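You operate a simulated robot arm through the tools that you are given. There is no shell and no other tool. Be economical: measure what you need, move in short steps, check, and stop when the job is done.

Carry out the task below with a simulated robot arm. There is one attempt and no reset: what you move stays moved.

TASK
Start the berry yoghurt for 8 hours.
Fine: that jar alone on ring 1 of the yoghurt maker, cover on.
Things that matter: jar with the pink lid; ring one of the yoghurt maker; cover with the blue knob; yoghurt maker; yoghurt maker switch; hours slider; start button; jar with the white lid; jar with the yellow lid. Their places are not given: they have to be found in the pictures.

It is judged by the outcome, as a careful person would: the job done as asked, and still so three seconds after it is handed in. It fails if anything else is knocked over, pushed out of place, dropped, spilled or broken.

THE ROBOT
A 6-joint arm with a two-finger parallel gripper, fixed in place. Base frame: the origin is at the foot of the arm, x ahead of it, y to its left, z up; the work surface is at about z = 1050. Lengths are in mm, angles in rad, forces in N, time in s.
With the tool pointing down near the work surface it reaches from about 100 to 600 mm from the base axis. Its first joint turns from -1.152 to 1.152 rad. Payload 2.7 kg.
Tool frame: the origin (TCP) lies between the finger pads and is the grasp point; the fingertips stand 23 mm ahead of it; z points along the fingers, y is the line along which they close. The gripper opens to 94 mm. The fingers are 38 mm wide and 10 mm thick; the gripper's body (54 by 96 mm) begins 39 mm behind the TCP.
Orientation is that of the tool frame in the base frame, as a unit quaternion [w, x, y, z]. With the fingers straight down and closing along the base's y, the tool's x points along the base's -x, its y along +y and its z along -z.

THE INTERFACE
- The arm moves only by the tool servo_tool. Its argument "moves" is a list of rows, each a list of 7 numbers: the shift along the base's x, y, z in units of 25 mm (1.0 is 25 mm), then the turn, a rotation vector about the base's x, y, z in units of 4 degrees (1.0 is 4 degrees), then the finger opening in mm, from 0 to 94. In form: [[tx, ty, tz, wx, wy, wz, fingers], ...]. A call has 1 to 10 rows; each row shifts and turns the commanded pose from where the row before left it. A call with a number of a shift or a turn outside -1 to 1 is refused whole. A row lasts 0.2 s, in which the tool goes at most 50 mm and 0.15 rad; a call with a longer step from one row to the next is refused whole, and so is a gripper value outside its range. A pose out of reach is approached as far as the arm can. The call stops where the force on the tool passes 70 N (or 10 N more than at its start, if that is more) or the arm is blocked; 0.2 s more then pass. The fingers move at their own pace (about 45 mm/s each) and stop on an object; they squeeze with about 27 N. The grip force told is the motor's: it shows also when the fingers shut on nothing. Time passes only in rows, and 0.2 s behind the last, so rows that do not move let the fingers close. It gives the time, the measured TCP pose, the force on the tool (base axes), the opening and the grip force at its end, in the units of the frame above (readings bear some noise), and new pictures: "views" is both (left out), scene, wrist or none.
- Cameras (640 x 400 px; columns grow to the right, rows downward): "scene" is fixed at [95.9, -427.7, 1407.2]; the picture's right is [0.71, -0.71, 0.00], its down [-0.27, -0.27, -0.92] and it looks along [0.65, 0.65, -0.39] (base axes); focal length 214 px, centre (320, 200). "wrist" rides on the gripper at [-39, 0, -44] in the tool frame; the picture's right is [0.00, -1.00, 0.00], its down [0.97, 0.00, -0.24] and it looks along [0.24, 0.00, 0.97] (tool axes); focal length 218 px, centre (320, 200).
- measure_at(camera, pixels): for up to 12 pixels [column, row] of the newest picture of that camera ("zoom" is the newest enlarged one), the place [x, y, z] in the base frame of the surface seen there, good to about 2 mm, but the place of the scene camera against the robot may be out by one fixed shift of up to 25 mm in any direction. No time passes.
- close_up(camera, box): a new picture of the part [left, top, right, bottom] of that camera's present view, enlarged. No time passes.
- hand_in(): hands the job in; it is judged then, once.

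Work in short steps. Measure before you move; look again where a grasp or a placing could have gone wrong, and mend it. You have 80 turns and 120 pictures in all, the two below and enlarged ones among them. Open the gripper and draw the arm clear of the work before you hand the job in, unless the task says otherwise; then end with one line.

The tools are called after "Request:" by a JSON object that holds its "method" and its "body". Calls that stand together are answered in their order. servo_tool: Moves the arm, as the interface text tells. Its arguments: {"type":"object","properties":{"moves":{"type":"array","items":{"type":"array","items":{"type":"number"}}},"views":{"type":"string","enum":["both","scene","wrist","none"]}},"required":["moves"]} The other tools are called the same way: measure_at (camera, pixels) gives the place of the surface under pixels of a picture; close_up (camera, box) takes an enlarged picture of a part of a camera's view; hand_in () hands the job in.

At the start:

```text
t: 0.0
eef_pos: [206.4, -261.3, 1335.0]
tool_rot: [-0.001, 0.0, 1.0, 0.0]
force: [0.9, 0.3, -0.2]
opening: 94.0
grip_force: 0.1
```

scene: 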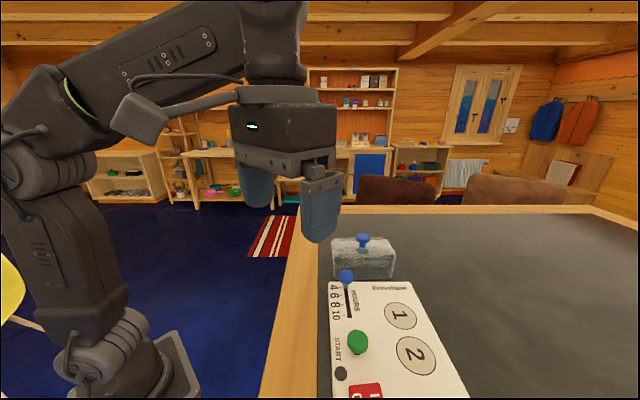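
wrist: 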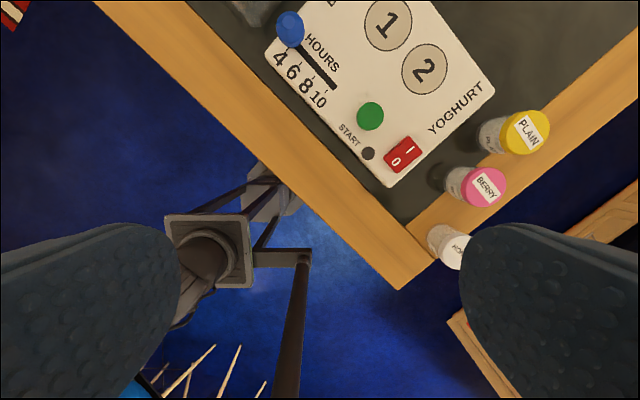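

The wrist view shows the device, the slider knob (290,28), start button (370,116), switch (403,155), and the jars (pink at 488,187). I'll measure these from the wrist and scene views.

Request:
{"method": "measure_at", "body": {"camera": "wrist", "pixels": [[290, 28], [370, 116], [403, 155], [397, 148], [388, 27], [424, 68], [484, 187], [530, 132], [455, 248], [333, 86], [368, 153], [440, 140]]}}

Request:
{"method": "measure_at", "body": {"camera": "scene", "pixels": [[346, 277], [357, 342], [363, 390], [401, 316], [416, 355], [362, 240], [362, 247], [341, 373], [350, 315], [345, 262], [380, 262], [450, 350]]}}

Request:
{"method": "close_up", "body": {"camera": "scene", "box": [300, 220, 480, 400]}}

Request:
{"method": "close_up", "body": {"camera": "wrist", "box": [220, 0, 560, 280]}}

```text
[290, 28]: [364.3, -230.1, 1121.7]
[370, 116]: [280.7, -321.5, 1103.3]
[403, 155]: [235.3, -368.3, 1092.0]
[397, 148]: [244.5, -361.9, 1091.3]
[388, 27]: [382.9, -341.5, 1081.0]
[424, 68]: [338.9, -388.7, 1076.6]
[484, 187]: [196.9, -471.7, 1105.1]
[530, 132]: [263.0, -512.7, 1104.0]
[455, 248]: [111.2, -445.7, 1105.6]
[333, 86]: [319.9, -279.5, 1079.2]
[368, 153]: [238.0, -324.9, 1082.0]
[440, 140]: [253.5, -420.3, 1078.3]
```

```text
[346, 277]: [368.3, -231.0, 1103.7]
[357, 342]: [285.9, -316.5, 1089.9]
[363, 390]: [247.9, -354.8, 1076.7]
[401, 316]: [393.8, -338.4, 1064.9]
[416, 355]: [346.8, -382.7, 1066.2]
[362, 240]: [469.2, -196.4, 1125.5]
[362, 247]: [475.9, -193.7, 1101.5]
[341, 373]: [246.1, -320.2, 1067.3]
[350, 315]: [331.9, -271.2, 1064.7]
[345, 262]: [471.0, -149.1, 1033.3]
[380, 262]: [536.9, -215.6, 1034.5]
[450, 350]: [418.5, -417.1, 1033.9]
```

```text
2.22 times, centred on (390, 310) of scene
```

zoom: 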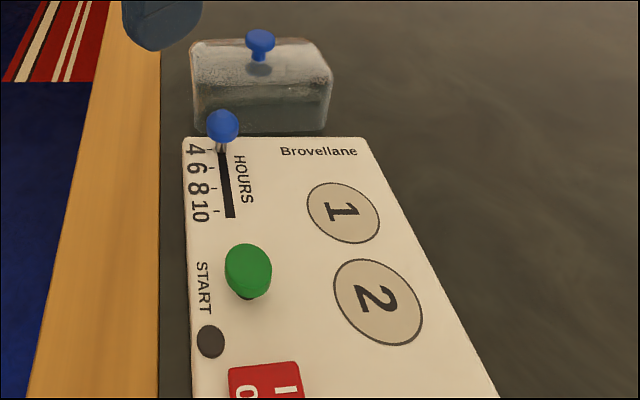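

```text
1.43 times, centred on (390, 140) of wrist
```

zoom: 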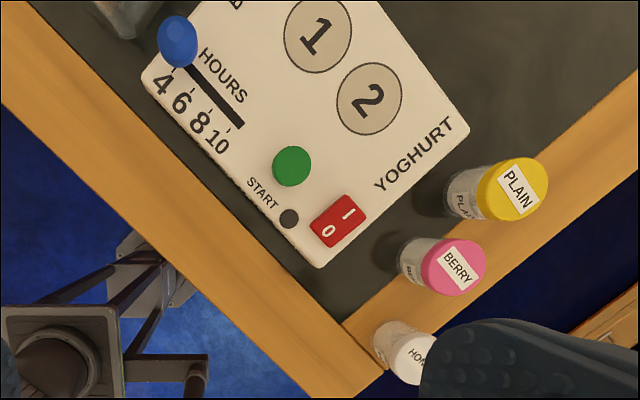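

Next I move over the device for a top view of the cover, rings and controls.

Request:
{"method": "servo_tool", "body": {"moves": [[1, 0, 0.3, 0, 0, 0, 94], [1, 0, 0.3, 0, 0, 0, 94], [1, 0, 0.3, 0, 0, 0, 94], [1, 0, 0.3, 0, 0, 0, 94], [1, 0, 0.3, 0, 0, 0, 94], [1, 0, 0, 0, 0, 0, 94], [1, 0, 0, 0, 0, 0, 94], [1, 0, 0, 0, 0, 0, 94]], "views": "both"}}

```text
t: 1.8
eef_pos: [384.0, -243.4, 1310.5]
tool_rot: [0.002, 0.0, 1.0, 0.0]
force: [0.2, 0.9, 0.8]
opening: 94.1
grip_force: 0.1
out of reach, approached as far as the arm can: row 3, 4, 5, 6, 7, 8
```

scene: 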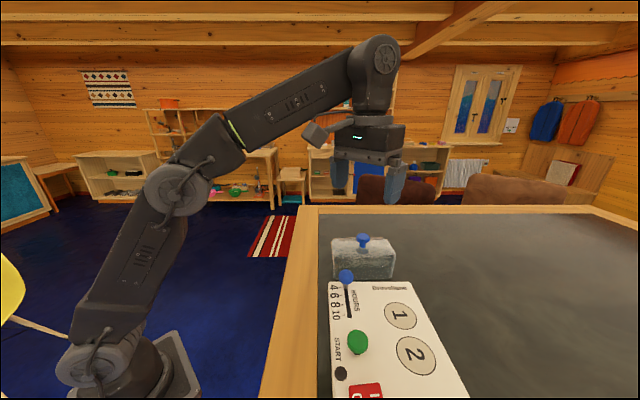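
wrist: 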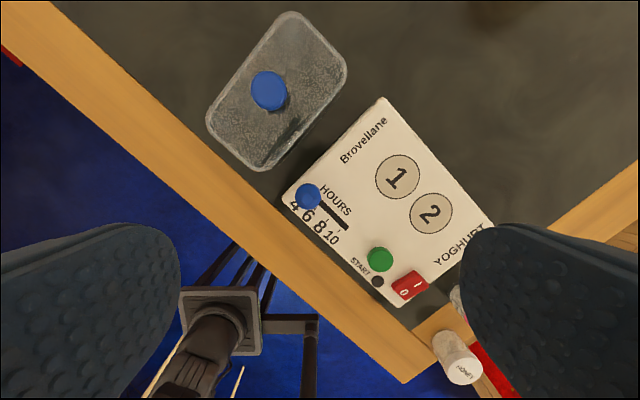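

Clear top view now; I measure the cover corners, knob, rings and controls.

Request:
{"method": "close_up", "body": {"camera": "wrist", "box": [190, 0, 510, 310]}}

Request:
{"method": "measure_at", "body": {"camera": "wrist", "pixels": [[269, 91], [292, 16], [342, 68], [212, 124], [262, 165], [397, 177], [431, 213], [307, 195], [379, 258], [408, 284], [384, 100], [345, 228]]}}

```text
1.29 times, centred on (350, 155) of wrist
```

zoom: 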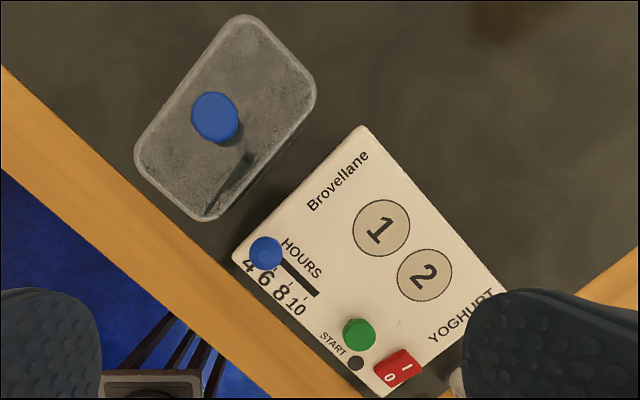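

```text
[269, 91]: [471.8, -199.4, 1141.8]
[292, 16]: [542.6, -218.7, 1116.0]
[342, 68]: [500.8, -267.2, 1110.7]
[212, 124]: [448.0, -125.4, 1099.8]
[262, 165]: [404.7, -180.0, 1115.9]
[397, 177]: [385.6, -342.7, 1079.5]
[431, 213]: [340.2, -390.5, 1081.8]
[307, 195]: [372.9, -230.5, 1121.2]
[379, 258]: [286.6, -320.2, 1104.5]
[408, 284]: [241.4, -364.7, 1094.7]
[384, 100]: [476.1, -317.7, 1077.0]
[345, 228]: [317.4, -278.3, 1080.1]
```

The cover (about 135×70 mm) needs a 90° turn to sit lengthwise over both rings. First the jar: I move back toward the jars for a look, gradually lower.

Request:
{"method": "servo_tool", "body": {"moves": [[-1, -0.3, -0.3, 0, 0, 0, 94], [-1, -0.6, -0.3, 0, 0, 0, 94], [-1, -0.6, -0.3, 0, 0, 0, 94], [-1, -0.6, -0.3, 0, 0, -1, 94], [-1, -0.6, 0, 0, 0, -1, 94], [-1, -0.6, 0, 0, 0, -1, 94], [-1, -0.6, 0, 0, 0, -1, 94], [-1, -0.6, 0, 0, 0, -1, 94], [-1, -0.6, 0, 0, 0, -1, 94]], "views": "wrist"}}

```text
t: 3.8
eef_pos: [158.5, -370.4, 1279.7]
tool_rot: [0.0, 0.21, 0.978, 0.0]
force: [-0.6, 0.0, 0.2]
opening: 94.1
grip_force: 0.1
```

wrist: 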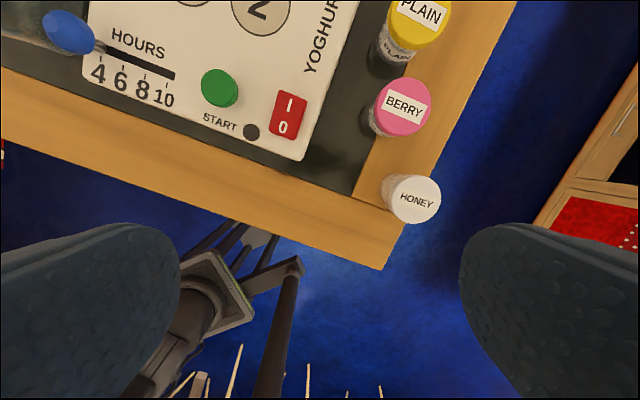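

Request:
{"method": "measure_at", "body": {"camera": "wrist", "pixels": [[402, 107], [379, 107], [428, 107], [403, 80], [403, 133], [413, 200], [418, 20], [370, 130], [352, 160], [300, 155], [392, 150], [440, 150]]}}

Request:
{"method": "close_up", "body": {"camera": "wrist", "box": [240, 0, 480, 230]}}

```text
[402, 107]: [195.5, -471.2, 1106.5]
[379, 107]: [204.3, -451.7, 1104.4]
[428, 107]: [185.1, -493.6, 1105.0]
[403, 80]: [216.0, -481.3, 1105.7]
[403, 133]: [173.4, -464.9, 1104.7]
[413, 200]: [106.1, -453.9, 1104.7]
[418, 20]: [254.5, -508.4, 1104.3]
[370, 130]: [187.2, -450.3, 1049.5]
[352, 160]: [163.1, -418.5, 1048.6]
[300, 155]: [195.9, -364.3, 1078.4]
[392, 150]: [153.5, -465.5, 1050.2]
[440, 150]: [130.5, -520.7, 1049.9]
```

```text
1.74 times, centred on (360, 115) of wrist
```

zoom: 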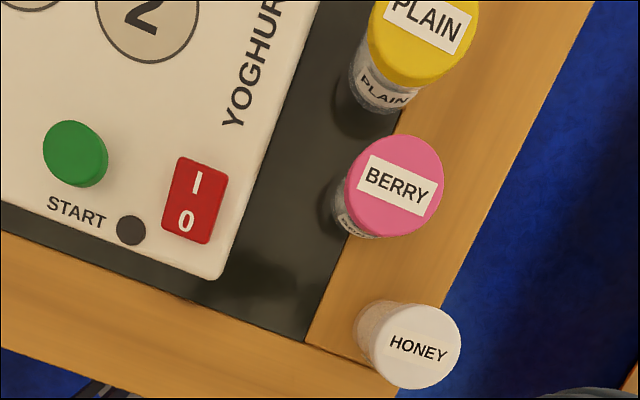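

Pink lid centre ≈ (194.7, -472), top 1105, about 47 mm across, base at 1050. I move above it.

Request:
{"method": "servo_tool", "body": {"moves": [[0.29, -0.81, -0.6, 0, 0, 0, 94], [0.29, -0.81, -0.6, 0, 0, 0, 94], [0.29, -0.81, -0.6, 0, 0, 0, 94], [0.29, -0.81, -0.6, 0, 0, 0, 94], [0.29, -0.81, -0.6, 0, 0, 0, 94], [0, 0, 0, 0, 0, 0, 94]], "views": "both"}}

```text
t: 5.2
eef_pos: [195.0, -472.2, 1206.0]
tool_rot: [0.001, 0.208, 0.978, 0.001]
force: [-0.1, -0.5, 0.4]
opening: 94.2
grip_force: 0.0
```

scene: 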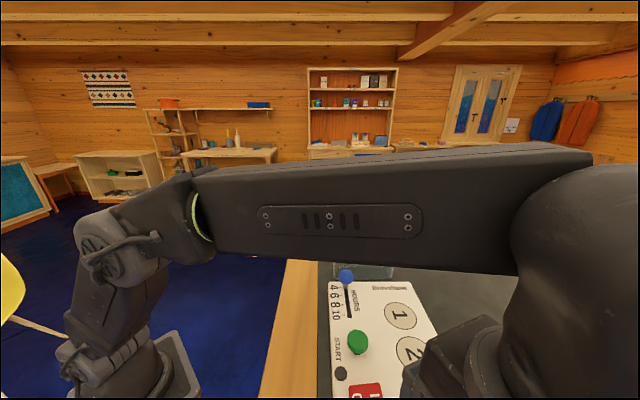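
wrist: 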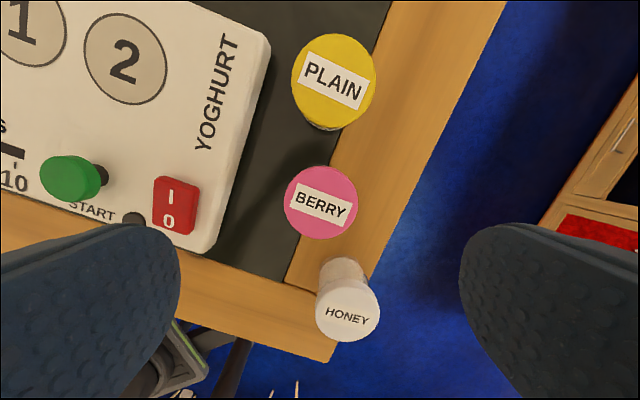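

On target: lid centred between the fingers (col 320). Descend to TCP z≈1086 and close.

Request:
{"method": "servo_tool", "body": {"moves": [[0, 0, -0.9, 0, 0, 0, 94], [0, 0, -0.9, 0, 0, 0, 94], [0, 0, -0.9, 0, 0, 0, 94], [0, 0, -0.8, 0, 0, 0, 94], [0, 0, -0.7, 0, 0, 0, 94], [0, 0, -0.6, 0, 0, 0, 94], [0, 0, 0, 0, 0, 0, 94]], "views": "wrist"}}

Request:
{"method": "servo_tool", "body": {"moves": [[0, 0, 0, 0, 0, 0, 40], [0, 0, 0, 0, 0, 0, 40], [0, 0, 0, 0, 0, 0, 40], [0, 0, 0, 0, 0, 0, 40], [0, 0, 0, 0, 0, 0, 40]], "views": "wrist"}}

```text
t: 6.8
eef_pos: [194.7, -472.3, 1085.3]
tool_rot: [0.0, 0.208, 0.978, 0.0]
force: [0.4, 0.3, 0.2]
opening: 93.9
grip_force: 0.1
```

wrist: 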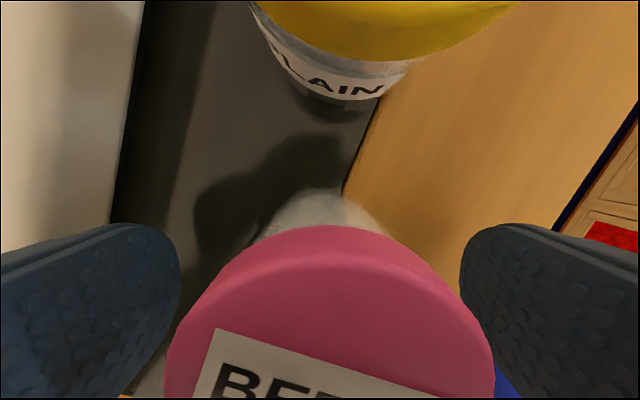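

```text
t: 8.0
eef_pos: [195.6, -471.9, 1085.0]
tool_rot: [0.0, 0.208, 0.978, 0.0]
force: [-0.4, 0.4, -0.2]
opening: 50.7
grip_force: 27.2
```

wrist: 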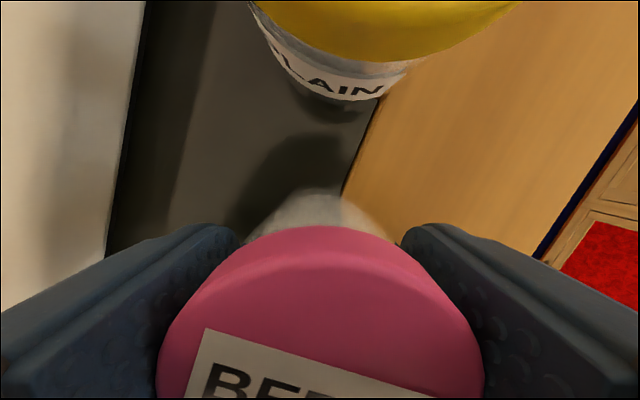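

Gripped (50.7 mm, 27 N). Lift straight up, then carry over ring 1.

Request:
{"method": "servo_tool", "body": {"moves": [[0, 0, 0.4, 0, 0, 0, 40], [0, 0, 0.9, 0, 0, 0, 40], [0, 0, 0.9, 0, 0, 0, 40], [0, 0, 0.9, 0, 0, 0, 40], [0, 0, 0.9, 0, 0, 0, 40]], "views": "wrist"}}

Request:
{"method": "servo_tool", "body": {"moves": [[0.5, 0.35, 0, 0, 0, 0, 40], [0.9, 0.62, 0, 0, 0, 0, 40], [0.9, 0.62, 0, 0, 0, 0, 40], [0.9, 0.62, 0, 0, 0, 0, 40], [0.9, 0.62, 0, 0, 0, 0, 40], [0.9, 0.62, 0, 0, 0, 0, 40], [0.9, 0.62, 0, 0, 0, 0, 40], [0.9, 0.62, 0, 0, 0, 0, 40], [0.75, 0.5, 0, 0, 0, 0, 40], [0, 0, 0, 0, 0, 0, 40]], "views": "both"}}

```text
t: 9.2
eef_pos: [195.8, -472.5, 1185.7]
tool_rot: [0.0, 0.208, 0.978, 0.0]
force: [-0.2, -0.1, -1.4]
opening: 50.4
grip_force: 27.2
```

wrist: 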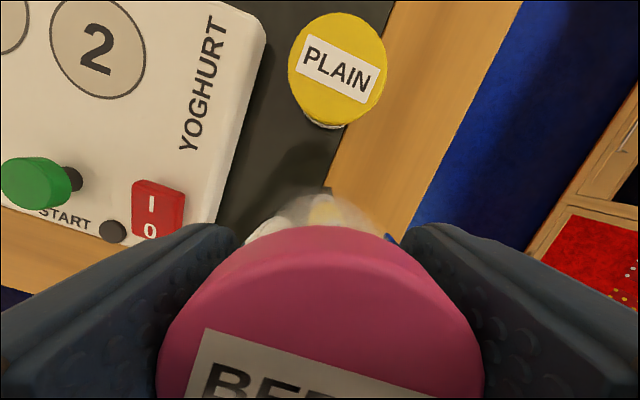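

```text
t: 11.4
eef_pos: [385.2, -341.7, 1185.3]
tool_rot: [0.0, 0.208, 0.978, 0.001]
force: [-0.4, -0.2, -0.9]
opening: 50.4
grip_force: 26.8
```

scene: 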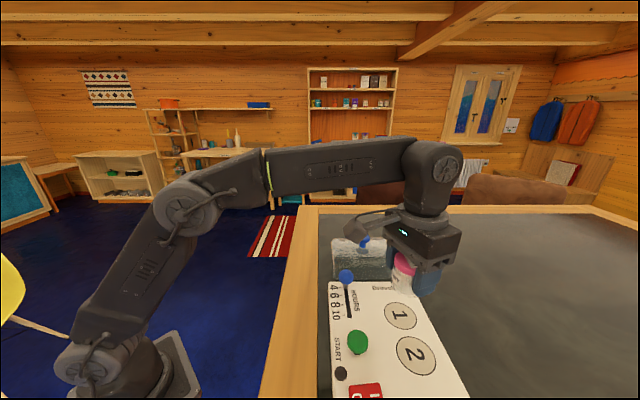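
wrist: 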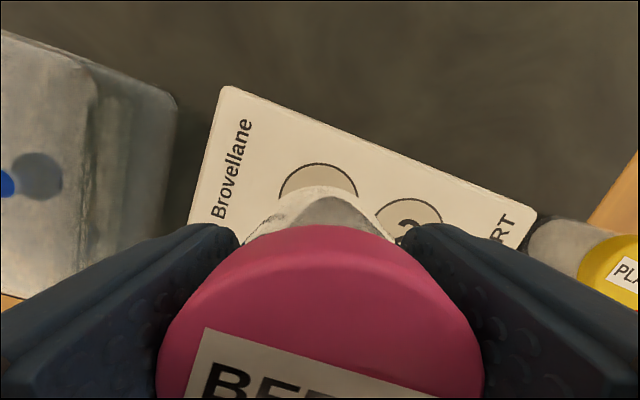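

Over ring 1. Lower in two stages to TCP z≈1114.

Request:
{"method": "servo_tool", "body": {"moves": [[0, 0, -0.8, 0, 0, 0, 40], [0, 0, -0.8, 0, 0, 0, 40], [0, 0, -0.7, 0, 0, 0, 40], [0, 0, -0.3, 0, 0, 0, 40], [0, 0, -0.08, 0, 0, 0, 40], [0, 0, 0, 0, 0, 0, 40]], "views": "both"}}

```text
t: 12.8
eef_pos: [383.2, -342.6, 1118.4]
tool_rot: [0.0, 0.208, 0.978, -0.001]
force: [0.7, 0.3, -1.1]
opening: 50.5
grip_force: 27.0
```

scene: 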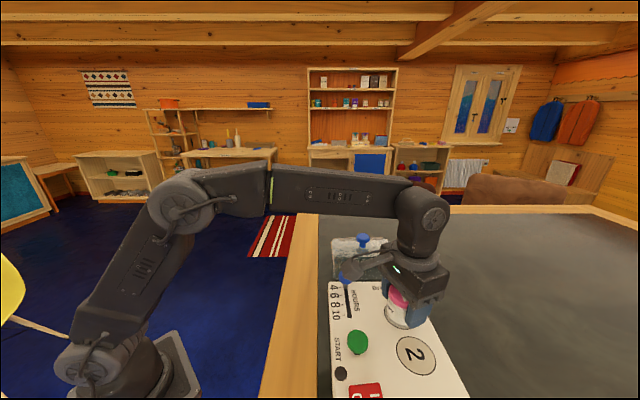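
wrist: 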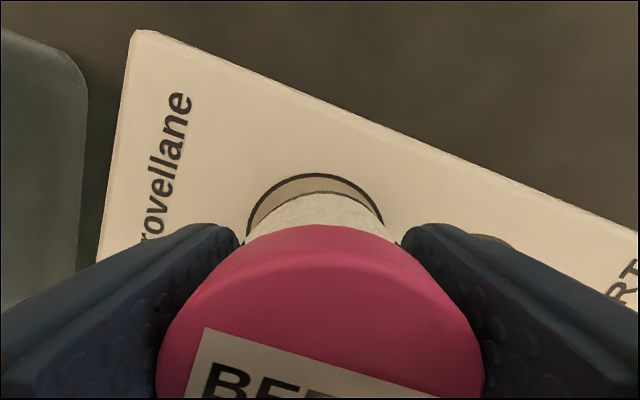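

Request:
{"method": "measure_at", "body": {"camera": "wrist", "pixels": [[318, 176], [250, 225], [381, 215], [283, 189], [350, 187], [318, 197], [290, 203], [345, 203]]}}

Request:
{"method": "close_up", "body": {"camera": "scene", "box": [340, 240, 460, 340]}}

```text
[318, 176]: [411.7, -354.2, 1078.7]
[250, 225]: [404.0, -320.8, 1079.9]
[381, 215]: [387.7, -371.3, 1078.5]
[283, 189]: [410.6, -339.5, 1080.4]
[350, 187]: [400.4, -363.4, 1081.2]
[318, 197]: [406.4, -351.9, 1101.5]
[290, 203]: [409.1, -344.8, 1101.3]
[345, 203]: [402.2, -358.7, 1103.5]
```

```text
4.00 times, centred on (400, 290) of scene
```

zoom: 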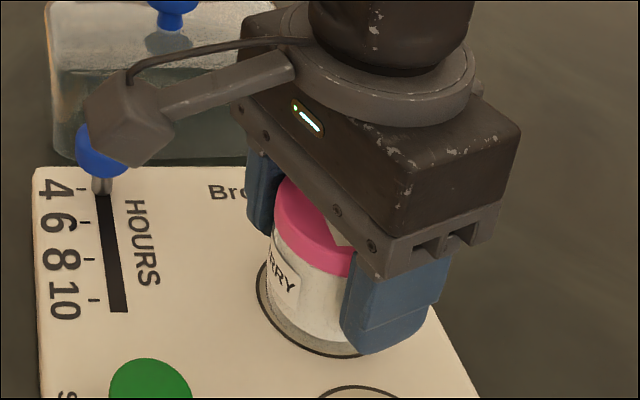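

Jar is centred on the ring (fit ≈ (384,-342)). Lower to contact and release.

Request:
{"method": "servo_tool", "body": {"moves": [[0.03, 0.02, -0.08, 0, 0, 0, 40], [0, 0, -0.06, 0, 0, 0, 40], [0, 0, -0.04, 0, 0, 0, 40], [0, 0, 0, 0, 0, 0, 40]], "views": "none"}}

```text
t: 13.8
eef_pos: [384.9, -342.3, 1116.0]
tool_rot: [0.002, 0.208, 0.978, -0.001]
force: [-2.0, 1.4, 13.2]
opening: 50.6
grip_force: 26.8
```

Contact force of 13 N shows the jar is seated; open and rise.

Request:
{"method": "servo_tool", "body": {"moves": [[0, 0, 0, 0, 0, 0, 94], [0, 0, 0, 0, 0, 0, 94], [0, 0, 0, 0, 0, 0, 94], [0, 0, 0, 0, 0, 0, 94], [0, 0, 0.6, 0, 0, 0, 94], [0, 0, 1, 0, 0, 0, 94], [0, 0, 1, 0, 0, 0, 94], [0, 0, 1, 0, 0, 0, 94], [0, 0, 1, 0, 0, 0, 94], [0, 0, 0.5, 0, 0, 0, 94]], "views": "both"}}

```text
t: 16.0
eef_pos: [385.6, -343.5, 1240.8]
tool_rot: [0.001, 0.208, 0.978, 0.0]
force: [0.3, 0.4, 0.6]
opening: 94.2
grip_force: 0.0
```

scene: 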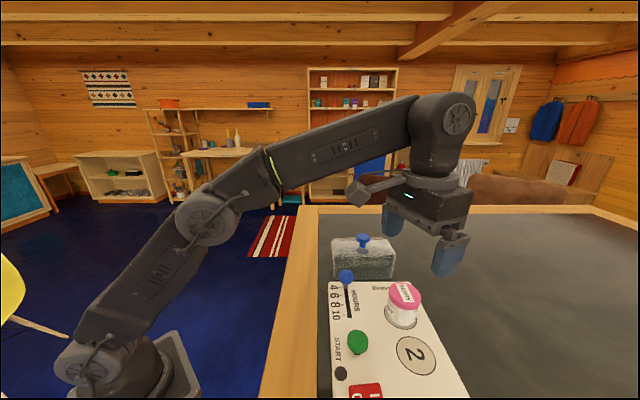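
wrist: 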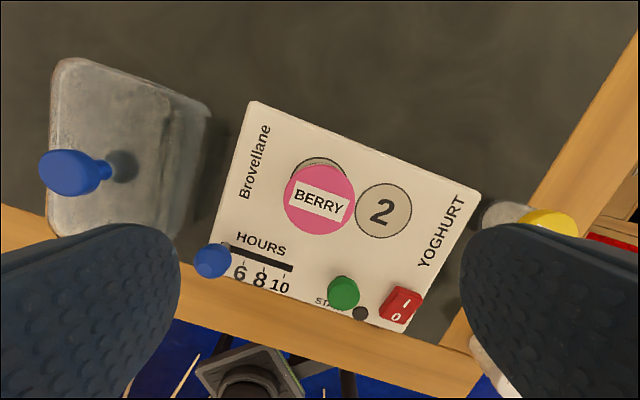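

Jar stands on ring 1. Now go above the cover, turning the tool +44° so there is room for the 90° turn afterwards.

Request:
{"method": "servo_tool", "body": {"moves": [[0.2, 0.5, 0, 0, 0, 1, 94], [0.2, 0.6, 0, 0, 0, 1, 94], [0.2, 0.6, 0, 0, 0, 1, 94], [0.2, 0.6, 0, 0, 0, 1, 94], [0.2, 0.6, 0, 0, 0, 1, 94], [0.2, 0.6, 0, 0, 0, 1, 94], [0.2, 0.6, 0, 0, 0, 1, 94], [0.2, 0.6, 0, 0, 0, 1, 94], [0.2, 0.6, 0, 0, 0, 1, 94], [0.2, 0.3, 0, 0, 0, 1, 94]], "views": "wrist"}}

```text
t: 18.2
eef_pos: [435.0, -202.1, 1240.6]
tool_rot: [0.0, -0.139, 0.99, 0.0]
force: [-0.1, -0.2, -0.7]
opening: 93.8
grip_force: 0.2
```

wrist: 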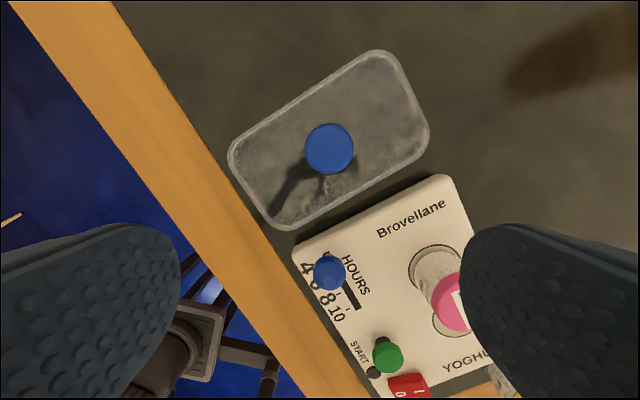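

Request:
{"method": "measure_at", "body": {"camera": "wrist", "pixels": [[329, 149], [306, 149], [353, 149], [329, 125], [329, 173], [262, 133], [360, 64], [300, 219], [414, 153], [234, 175], [412, 88], [370, 150]]}}

Request:
{"method": "measure_at", "body": {"camera": "wrist", "pixels": [[300, 241], [430, 177], [300, 253], [355, 392], [450, 190], [466, 235], [460, 302], [413, 262], [329, 272], [387, 354], [357, 309], [325, 255]]}}

Request:
{"method": "close_up", "body": {"camera": "wrist", "box": [220, 40, 480, 240]}}

Request:
{"method": "close_up", "body": {"camera": "scene", "box": [320, 220, 440, 340]}}

```text
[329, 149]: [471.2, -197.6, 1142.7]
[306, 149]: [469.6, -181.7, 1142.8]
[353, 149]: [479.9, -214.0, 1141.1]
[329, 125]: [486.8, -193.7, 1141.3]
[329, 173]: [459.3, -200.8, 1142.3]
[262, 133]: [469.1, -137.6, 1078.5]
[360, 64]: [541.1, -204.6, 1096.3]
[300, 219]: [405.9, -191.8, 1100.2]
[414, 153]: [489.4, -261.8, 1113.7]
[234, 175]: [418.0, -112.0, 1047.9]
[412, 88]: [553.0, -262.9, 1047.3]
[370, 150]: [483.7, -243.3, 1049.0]
```

```text
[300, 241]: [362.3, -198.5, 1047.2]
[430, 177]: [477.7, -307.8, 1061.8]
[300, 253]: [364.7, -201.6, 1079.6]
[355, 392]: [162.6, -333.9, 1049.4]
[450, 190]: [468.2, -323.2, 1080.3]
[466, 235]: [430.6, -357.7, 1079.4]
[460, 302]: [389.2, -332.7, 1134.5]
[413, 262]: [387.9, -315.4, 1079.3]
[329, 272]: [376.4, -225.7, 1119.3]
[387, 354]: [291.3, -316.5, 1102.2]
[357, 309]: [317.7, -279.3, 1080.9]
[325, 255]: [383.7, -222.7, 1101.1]
```

```text
2.00 times, centred on (350, 140) of wrist
```

zoom: 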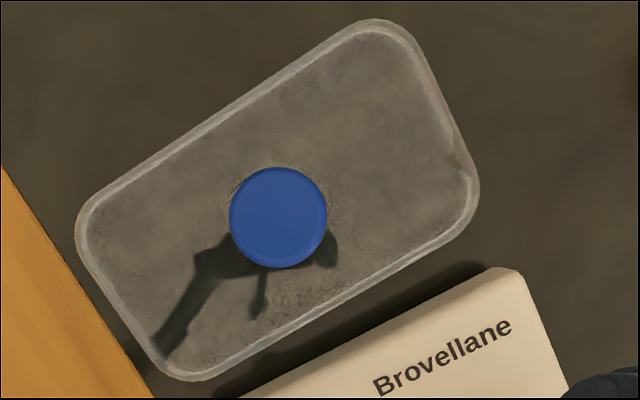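

```text
3.33 times, centred on (380, 280) of scene
```

zoom: 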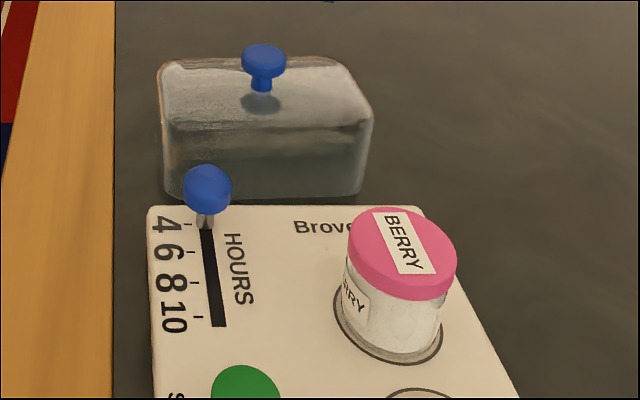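

Request:
{"method": "close_up", "body": {"camera": "wrist", "box": [280, 170, 480, 295]}}

```text
3.20 times, centred on (380, 232) of wrist
```

zoom: 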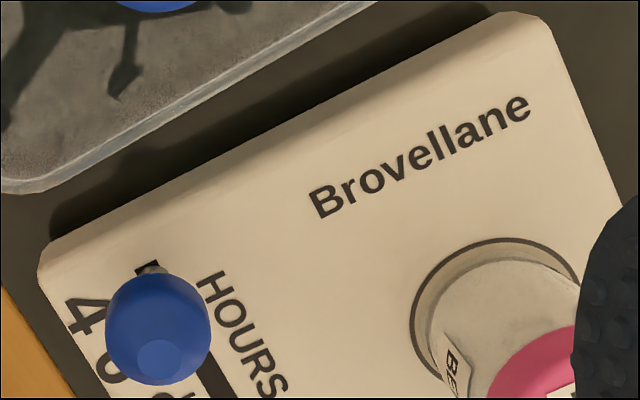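

Knob centre ≈ (473.5,-197.8), top 1142; cover long axis at -42°, device long axis at ≈ 44.5°, target midpoint of rings ≈ (362,-366). Move over the knob and descend to TCP z≈1141.

Request:
{"method": "servo_tool", "body": {"moves": [[0.8, 0.09, 0, 0, 0, 0, 94], [0.73, 0.08, -0.3, 0, 0, 0, 94], [0, 0, -0.8, 0, 0, 0, 80], [0, 0, -0.8, 0, 0, 0, 70], [0, 0, -0.6, 0, 0, 0, 60], [0, 0, 0, 0, 0, 0, 60]], "views": "both"}}

```text
t: 19.6
eef_pos: [473.1, -197.2, 1179.5]
tool_rot: [0.0, -0.139, 0.99, 0.001]
force: [0.8, 0.1, 0.5]
opening: 59.7
grip_force: 0.2
```

scene: 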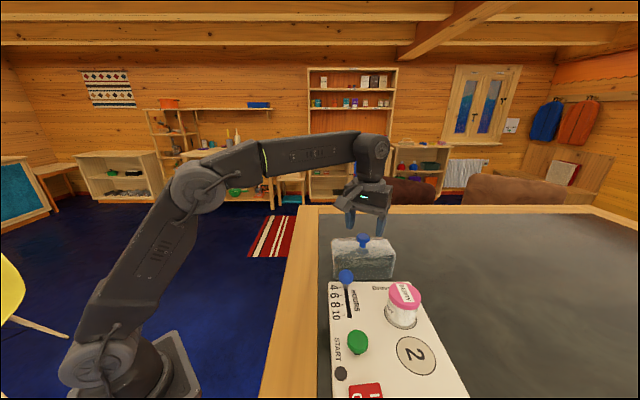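
wrist: 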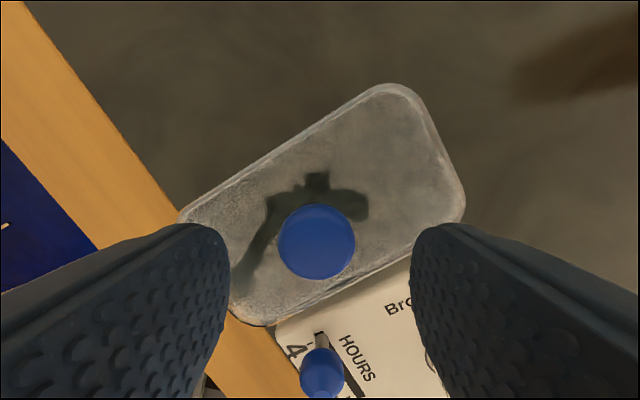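

Knob is centred between the fingers (col 317). Descend 38 mm and check before closing.

Request:
{"method": "servo_tool", "body": {"moves": [[0, 0, -0.6, 0, 0, 0, 60], [0, 0, -0.5, 0, 0, 0, 60], [0, 0, -0.4, 0, 0, 0, 60], [0, 0, 0, 0, 0, 0, 60]], "views": "wrist"}}

```text
t: 20.6
eef_pos: [473.1, -198.0, 1141.6]
tool_rot: [-0.001, -0.139, 0.99, 0.0]
force: [0.2, -0.5, -0.1]
opening: 60.0
grip_force: 0.1
```

wrist: 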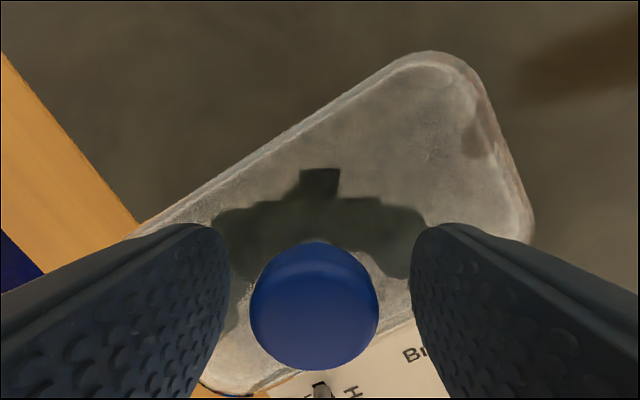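

Request:
{"method": "servo_tool", "body": {"moves": [[0, 0, 0, 0, 0, 0, 10], [0, 0, 0, 0, 0, 0, 10], [0, 0, 0, 0, 0, 0, 10], [0, 0, 0, 0, 0, 0, 10], [0, 0, 0.2, 0, 0, 0, 10], [0, 0, 0.4, 0, 0, 0, 10], [0, 0, 0, 0, 0, 0, 10]], "views": "both"}}

```text
t: 22.2
eef_pos: [473.0, -198.4, 1156.9]
tool_rot: [0.0, -0.139, 0.99, 0.0]
force: [-0.6, 0.2, -1.6]
opening: 31.2
grip_force: 27.2
```

scene: 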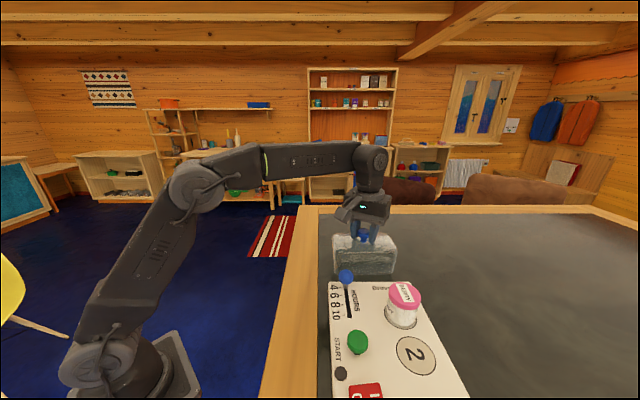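
wrist: 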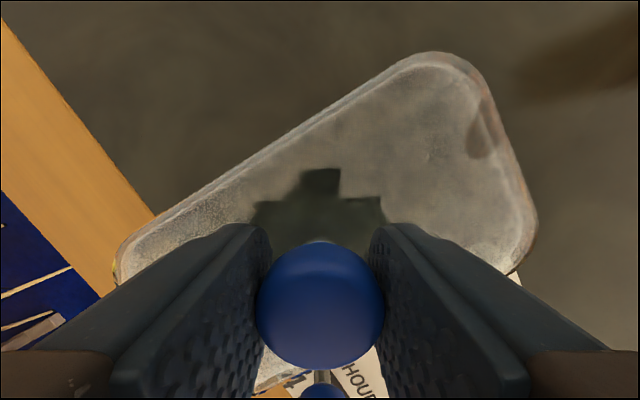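

Cover is held and lifts (31.2 mm). Raise to about z=1240.

Request:
{"method": "servo_tool", "body": {"moves": [[0, 0, 0.7, 0, 0, 0, 10], [0, 0, 0.7, 0, 0, 0, 10], [0, 0, 0.7, 0, 0, 0, 10], [0, 0, 0.7, 0, 0, 0, 10], [0, 0, 0.6, 0, 0, 0, 10], [0, 0, 0, 0, 0, 0, 10]], "views": "scene"}}

```text
t: 23.6
eef_pos: [473.2, -196.6, 1243.5]
tool_rot: [-0.001, -0.139, 0.99, -0.001]
force: [0.5, -1.4, -0.2]
opening: 31.1
grip_force: 26.7
```

scene: 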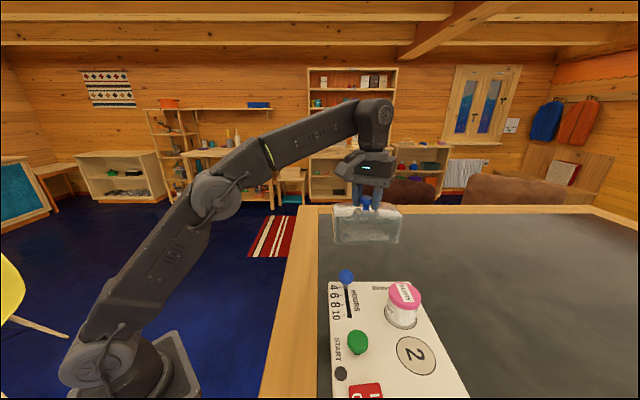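

Bottom of cover ≈1150, above the jar top (1135). Translate and rotate gradually toward the rings.

Request:
{"method": "servo_tool", "body": {"moves": [[-0.18, -0.28, 0, 0, 0, -0.97, 10], [-0.18, -0.28, 0, 0, 0, -0.97, 10], [-0.18, -0.28, 0, 0, 0, -0.97, 10], [-0.18, -0.28, 0, 0, 0, -0.97, 10], [-0.18, -0.28, 0, 0, 0, -0.97, 10], [-0.18, -0.28, 0, 0, 0, -0.97, 10], [-0.18, -0.28, 0, 0, 0, -0.97, 10], [-0.18, -0.28, 0, 0, 0, -0.97, 10], [-0.18, -0.28, 0, 0, 0, -0.97, 10], [-0.18, -0.28, 0, 0, 0, -0.97, 10]], "views": "none"}}

Request:
{"method": "servo_tool", "body": {"moves": [[-0.18, -0.28, 0, 0, 0, -0.97, 10], [-0.18, -0.28, 0, 0, 0, -0.97, 10], [-0.18, -0.28, 0, 0, 0, -0.97, 10], [-0.18, -0.28, 0, 0, 0, -0.97, 10], [-0.18, -0.28, 0, 0, 0, -0.97, 10], [-0.18, -0.28, 0, 0, 0, -0.97, 10], [-0.18, -0.28, 0, 0, 0, -0.97, 10], [-0.18, -0.28, 0, 0, 0, -0.97, 10], [-0.18, -0.28, 0, 0, 0, -0.97, 10], [-0.18, -0.28, 0, 0, 0, -0.97, 10]], "views": "both"}}

```text
t: 25.8
eef_pos: [427.3, -267.0, 1240.9]
tool_rot: [0.0, 0.198, 0.98, 0.001]
force: [-1.0, 0.9, -0.6]
opening: 31.3
grip_force: 27.1
```

```text
t: 28.0
eef_pos: [382.0, -337.5, 1242.0]
tool_rot: [0.0, 0.513, 0.859, 0.0]
force: [0.1, -0.4, -1.0]
opening: 30.8
grip_force: 27.5
```

scene: 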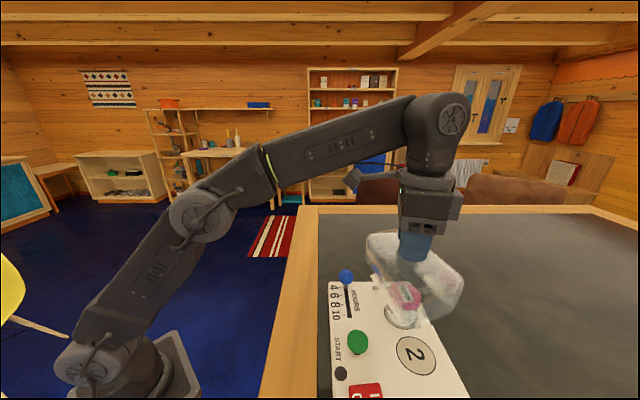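
wrist: 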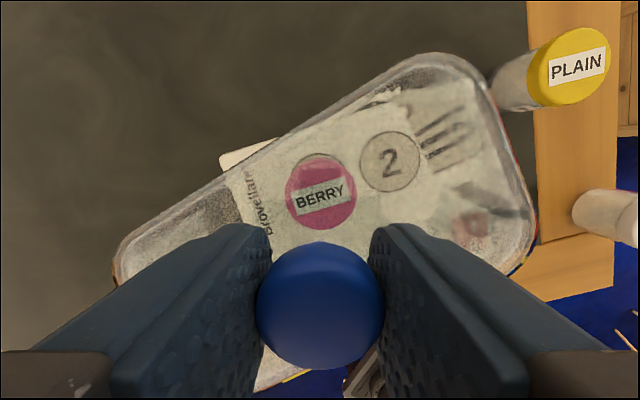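

16° and (-20,-28.5) mm left.

Request:
{"method": "servo_tool", "body": {"moves": [[-0.2, -0.28, 0, 0, 0, -1, 10], [-0.2, -0.28, 0, 0, 0, -1, 10], [-0.2, -0.28, 0, 0, 0, -1, 10], [-0.2, -0.3, 0, 0, 0, -1, 10], [0, 0, 0, 0, 0, 0, 10]], "views": "both"}}

Request:
{"method": "close_up", "body": {"camera": "scene", "box": [320, 220, 500, 400]}}

```text
t: 29.2
eef_pos: [362.4, -367.1, 1241.0]
tool_rot: [-0.001, 0.628, 0.778, 0.0]
force: [0.0, 0.1, -1.6]
opening: 30.7
grip_force: 26.9
```

scene: 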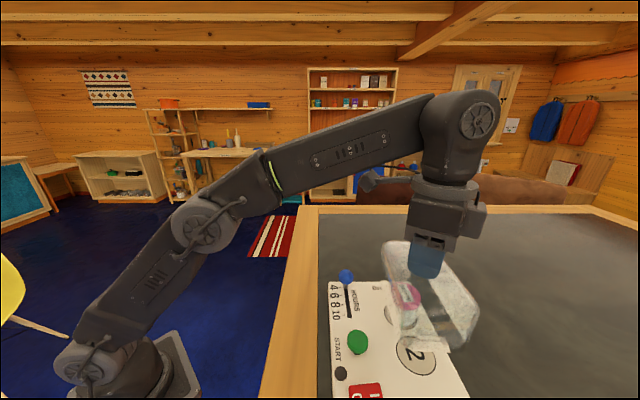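
wrist: 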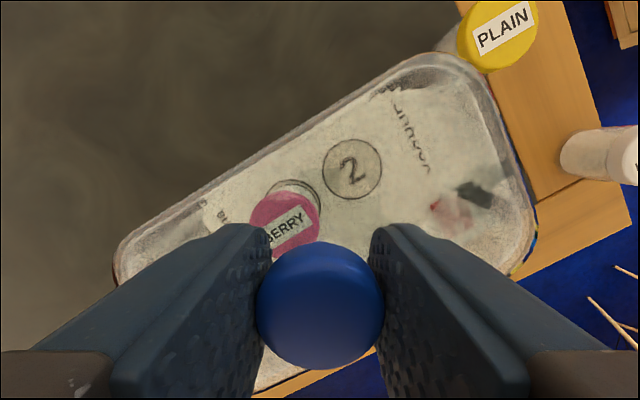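

```text
2.22 times, centred on (410, 310) of scene
```

zoom: 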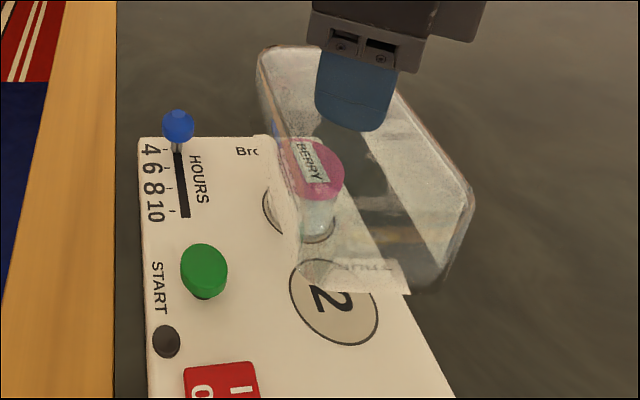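

Aligned. Lower: cover should seat at TCP z≈1173. First to ~1200 and look.

Request:
{"method": "servo_tool", "body": {"moves": [[-0.01, 0.03, -0.4, 0, 0, 0, 10], [0, 0, -0.4, 0, 0, 0, 10], [0, 0, -0.4, 0, 0, 0, 10], [0, 0, -0.4, 0, 0, 0, 10], [0, 0, 0, 0, 0, 0, 10]], "views": "both"}}

Request:
{"method": "close_up", "body": {"camera": "scene", "box": [320, 220, 500, 400]}}

```text
t: 30.4
eef_pos: [363.5, -365.4, 1200.2]
tool_rot: [-0.001, 0.627, 0.779, 0.0]
force: [0.0, 0.3, -0.9]
opening: 31.3
grip_force: 26.9
```

scene: 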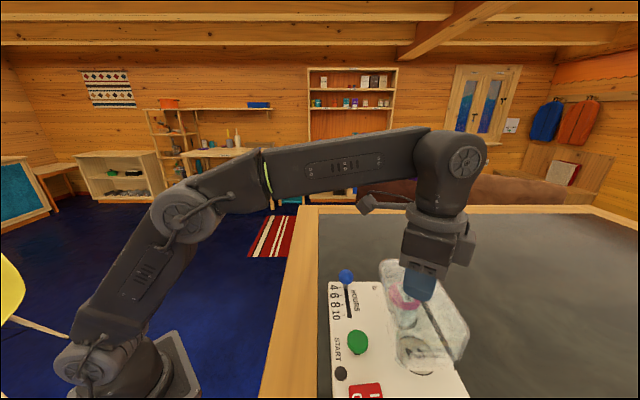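
wrist: 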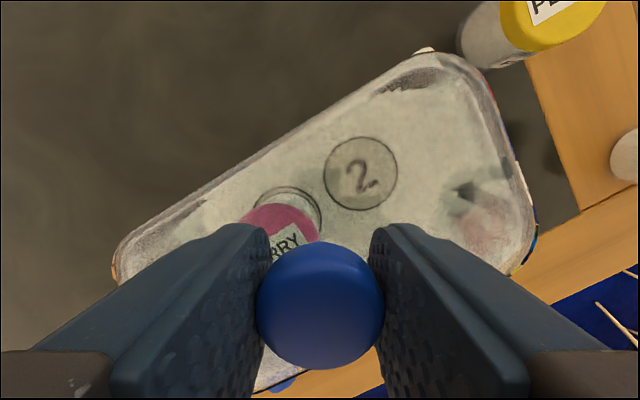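

```text
2.22 times, centred on (410, 310) of scene
```

zoom: 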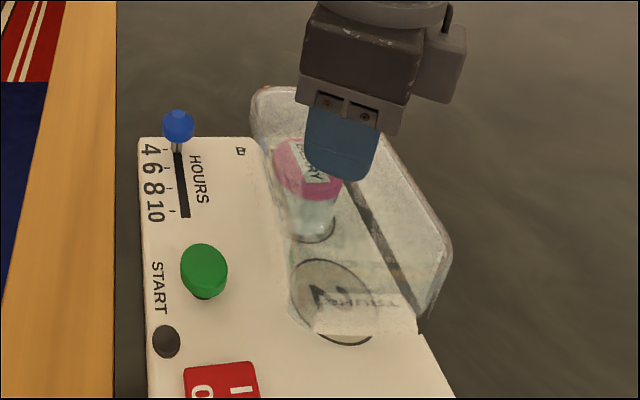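

Jar is inside the cover with free force readings. Lower to near contact and creep.

Request:
{"method": "servo_tool", "body": {"moves": [[0, 0, -0.4, 0, 0, 0, 10], [0, 0, -0.4, 0, 0, 0, 10], [0, 0, -0.12, 0, 0, 0, 10], [0, 0, -0.06, 0, 0, 0, 10], [0, 0, -0.06, 0, 0, 0, 10], [0, 0, 0, 0, 0, 0, 10]], "views": "scene"}}

Request:
{"method": "close_up", "body": {"camera": "scene", "box": [320, 220, 500, 400]}}

```text
t: 31.8
eef_pos: [362.2, -366.2, 1175.6]
tool_rot: [0.0, 0.627, 0.779, 0.0]
force: [0.6, 0.3, -0.9]
opening: 31.0
grip_force: 26.5
```

scene: 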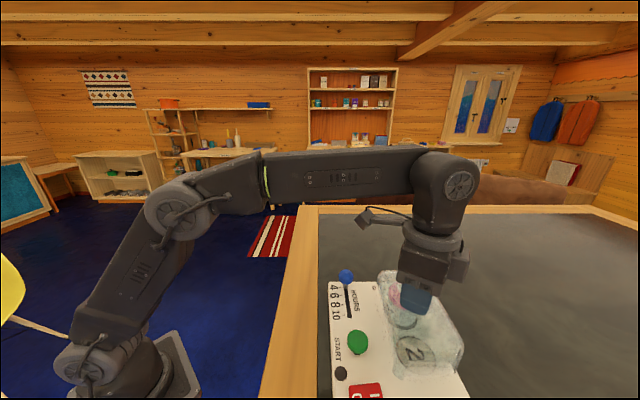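

```text
2.22 times, centred on (410, 310) of scene
```

zoom: 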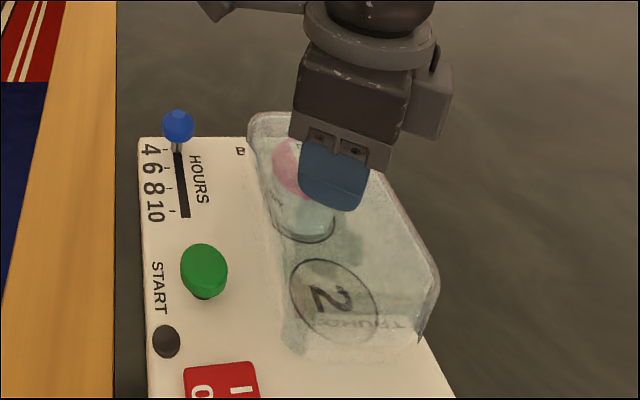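

Request:
{"method": "servo_tool", "body": {"moves": [[0, 0, -0.06, 0, 0, 0, 10], [0, 0, -0.04, 0, 0, 0, 10], [0, 0, -0.04, 0, 0, 0, 10], [0, 0, 0, 0, 0, 0, 10]], "views": "none"}}

```text
t: 32.8
eef_pos: [363.4, -365.2, 1171.8]
tool_rot: [0.0, 0.626, 0.78, 0.0]
force: [-0.5, -0.5, -1.0]
opening: 30.8
grip_force: 26.4
```

Request:
{"method": "servo_tool", "body": {"moves": [[0, 0, -0.04, 0, 0, 0, 10], [0, 0, -0.04, 0, 0, 0, 10], [0, 0, 0, 0, 0, 0, 10]], "views": "none"}}

```text
t: 33.6
eef_pos: [362.4, -366.1, 1172.6]
tool_rot: [0.003, 0.627, 0.779, -0.001]
force: [2.2, -0.2, 15.9]
opening: 31.2
grip_force: 27.2
```

Contact at 16 N: cover seated on the device. Open and rise.

Request:
{"method": "servo_tool", "body": {"moves": [[0, 0, 0.04, 0, 0, 0, 60], [0, 0, 0, 0, 0, 0, 60], [0, 0, 0, 0, 0, 0, 60], [0, 0, 0.4, 0, 0, 0, 60], [0, 0, 0.8, 0, 0, 0, 60], [0, 0, 0.8, 0, 0, 0, 60], [-0.4, 0.4, 0.6, 0, 0, 0, 60], [-0.8, 0.8, 0, 0, 0, 0, 60], [-0.8, 0.8, 0, 0, 0, 0, 60], [0, 0, 0, 0, 0, 0, 40]], "views": "both"}}

Request:
{"method": "close_up", "body": {"camera": "scene", "box": [320, 220, 500, 400]}}

```text
t: 35.8
eef_pos: [312.4, -316.8, 1236.4]
tool_rot: [0.0, 0.627, 0.779, 0.0]
force: [-0.2, -0.1, -0.3]
opening: 40.1
grip_force: 0.1
```

scene: 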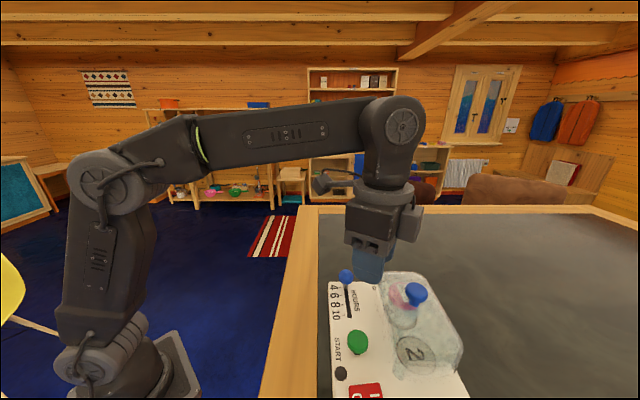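
wrist: 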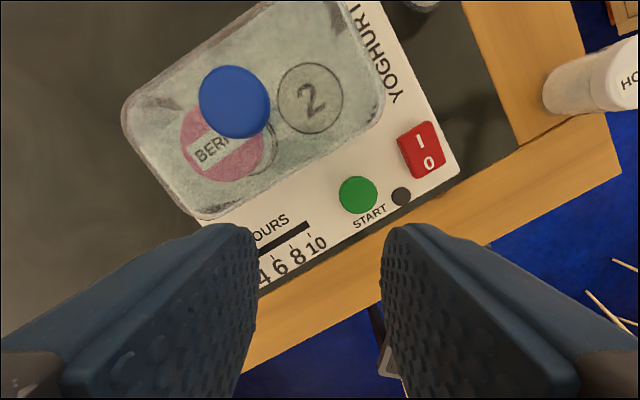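

```text
2.22 times, centred on (410, 310) of scene
```

zoom: 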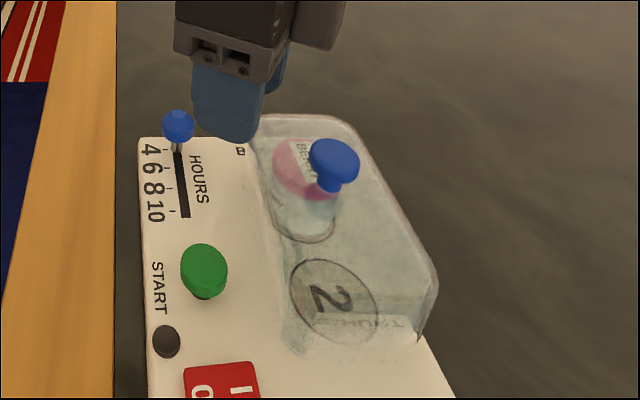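

Cover sits nicely over both rings with only the berry jar on ring 1. Next the slider: rotate tool +32° (closing along the slot) and get a view above it.

Request:
{"method": "servo_tool", "body": {"moves": [[0.3, 0.5, 0, 0, 0, 1, 50], [0.3, 0.5, 0, 0, 0, 1, 50], [0.3, 0.5, 0, 0, 0, 1, 50], [0.3, 0.5, 0, 0, 0, 1, 50], [0.3, 0.4, 0, 0, 0, 1, 50], [0.2, 0.4, 0, 0, 0, 1, 50], [0, 0.2, 0, 0, 0, 1, 50], [0, 0, 0, 0, 0, 1, 50], [0, 0, 0, 0, 0, 0, 50]], "views": "wrist"}}

Request:
{"method": "close_up", "body": {"camera": "scene", "box": [322, 260, 372, 330]}}

```text
t: 37.8
eef_pos: [355.8, -240.4, 1237.4]
tool_rot: [0.0, 0.387, 0.922, 0.0]
force: [-0.2, 0.4, -0.5]
opening: 50.1
grip_force: 0.1
```

wrist: 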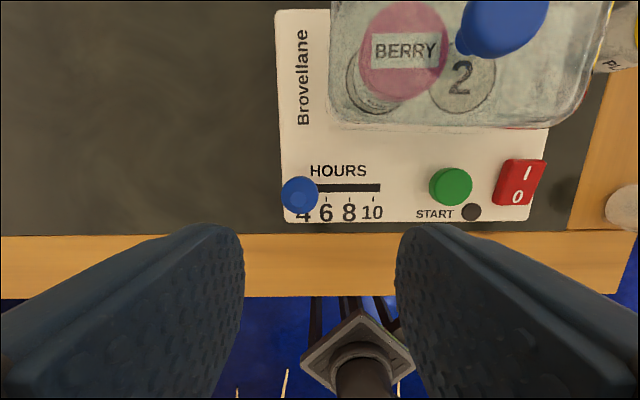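

```text
5.71 times, centred on (347, 295) of scene
```

zoom: 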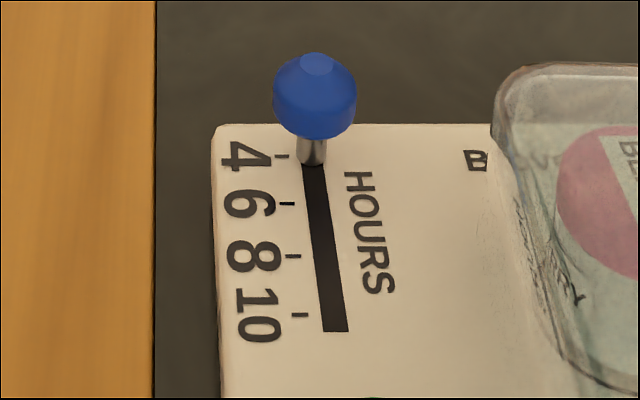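

Request:
{"method": "measure_at", "body": {"camera": "wrist", "pixels": [[300, 194], [326, 199], [349, 199], [372, 199], [380, 188], [326, 188], [450, 187], [519, 183], [514, 196], [524, 172], [471, 212]]}}

Request:
{"method": "close_up", "body": {"camera": "wrist", "box": [270, 140, 400, 230]}}

Request:
{"method": "measure_at", "body": {"camera": "scene", "pixels": [[341.5, 287], [341.5, 295.6], [342.5, 304.8], [343.5, 315], [346, 277]]}}

```text
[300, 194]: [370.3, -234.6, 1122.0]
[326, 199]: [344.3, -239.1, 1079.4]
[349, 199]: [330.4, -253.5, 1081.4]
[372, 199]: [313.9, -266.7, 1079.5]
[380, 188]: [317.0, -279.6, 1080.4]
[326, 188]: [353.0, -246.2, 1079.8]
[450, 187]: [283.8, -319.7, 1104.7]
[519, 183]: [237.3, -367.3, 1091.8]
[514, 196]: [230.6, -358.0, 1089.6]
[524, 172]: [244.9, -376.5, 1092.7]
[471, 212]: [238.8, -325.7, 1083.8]
```

```text
4.44 times, centred on (335, 185) of wrist
```

zoom: 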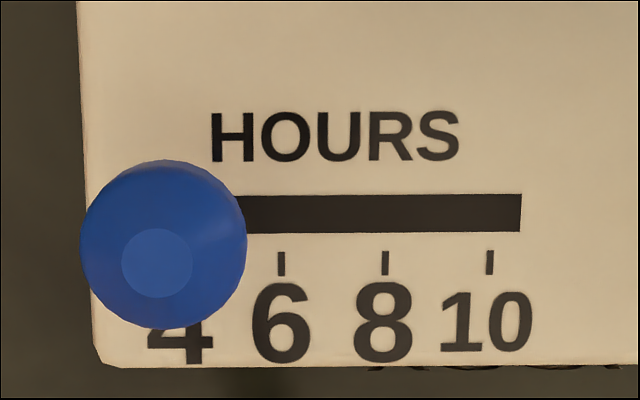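

```text
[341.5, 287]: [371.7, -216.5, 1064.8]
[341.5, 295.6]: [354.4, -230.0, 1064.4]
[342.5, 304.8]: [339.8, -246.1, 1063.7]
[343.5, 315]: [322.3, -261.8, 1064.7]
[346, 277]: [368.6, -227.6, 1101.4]
```

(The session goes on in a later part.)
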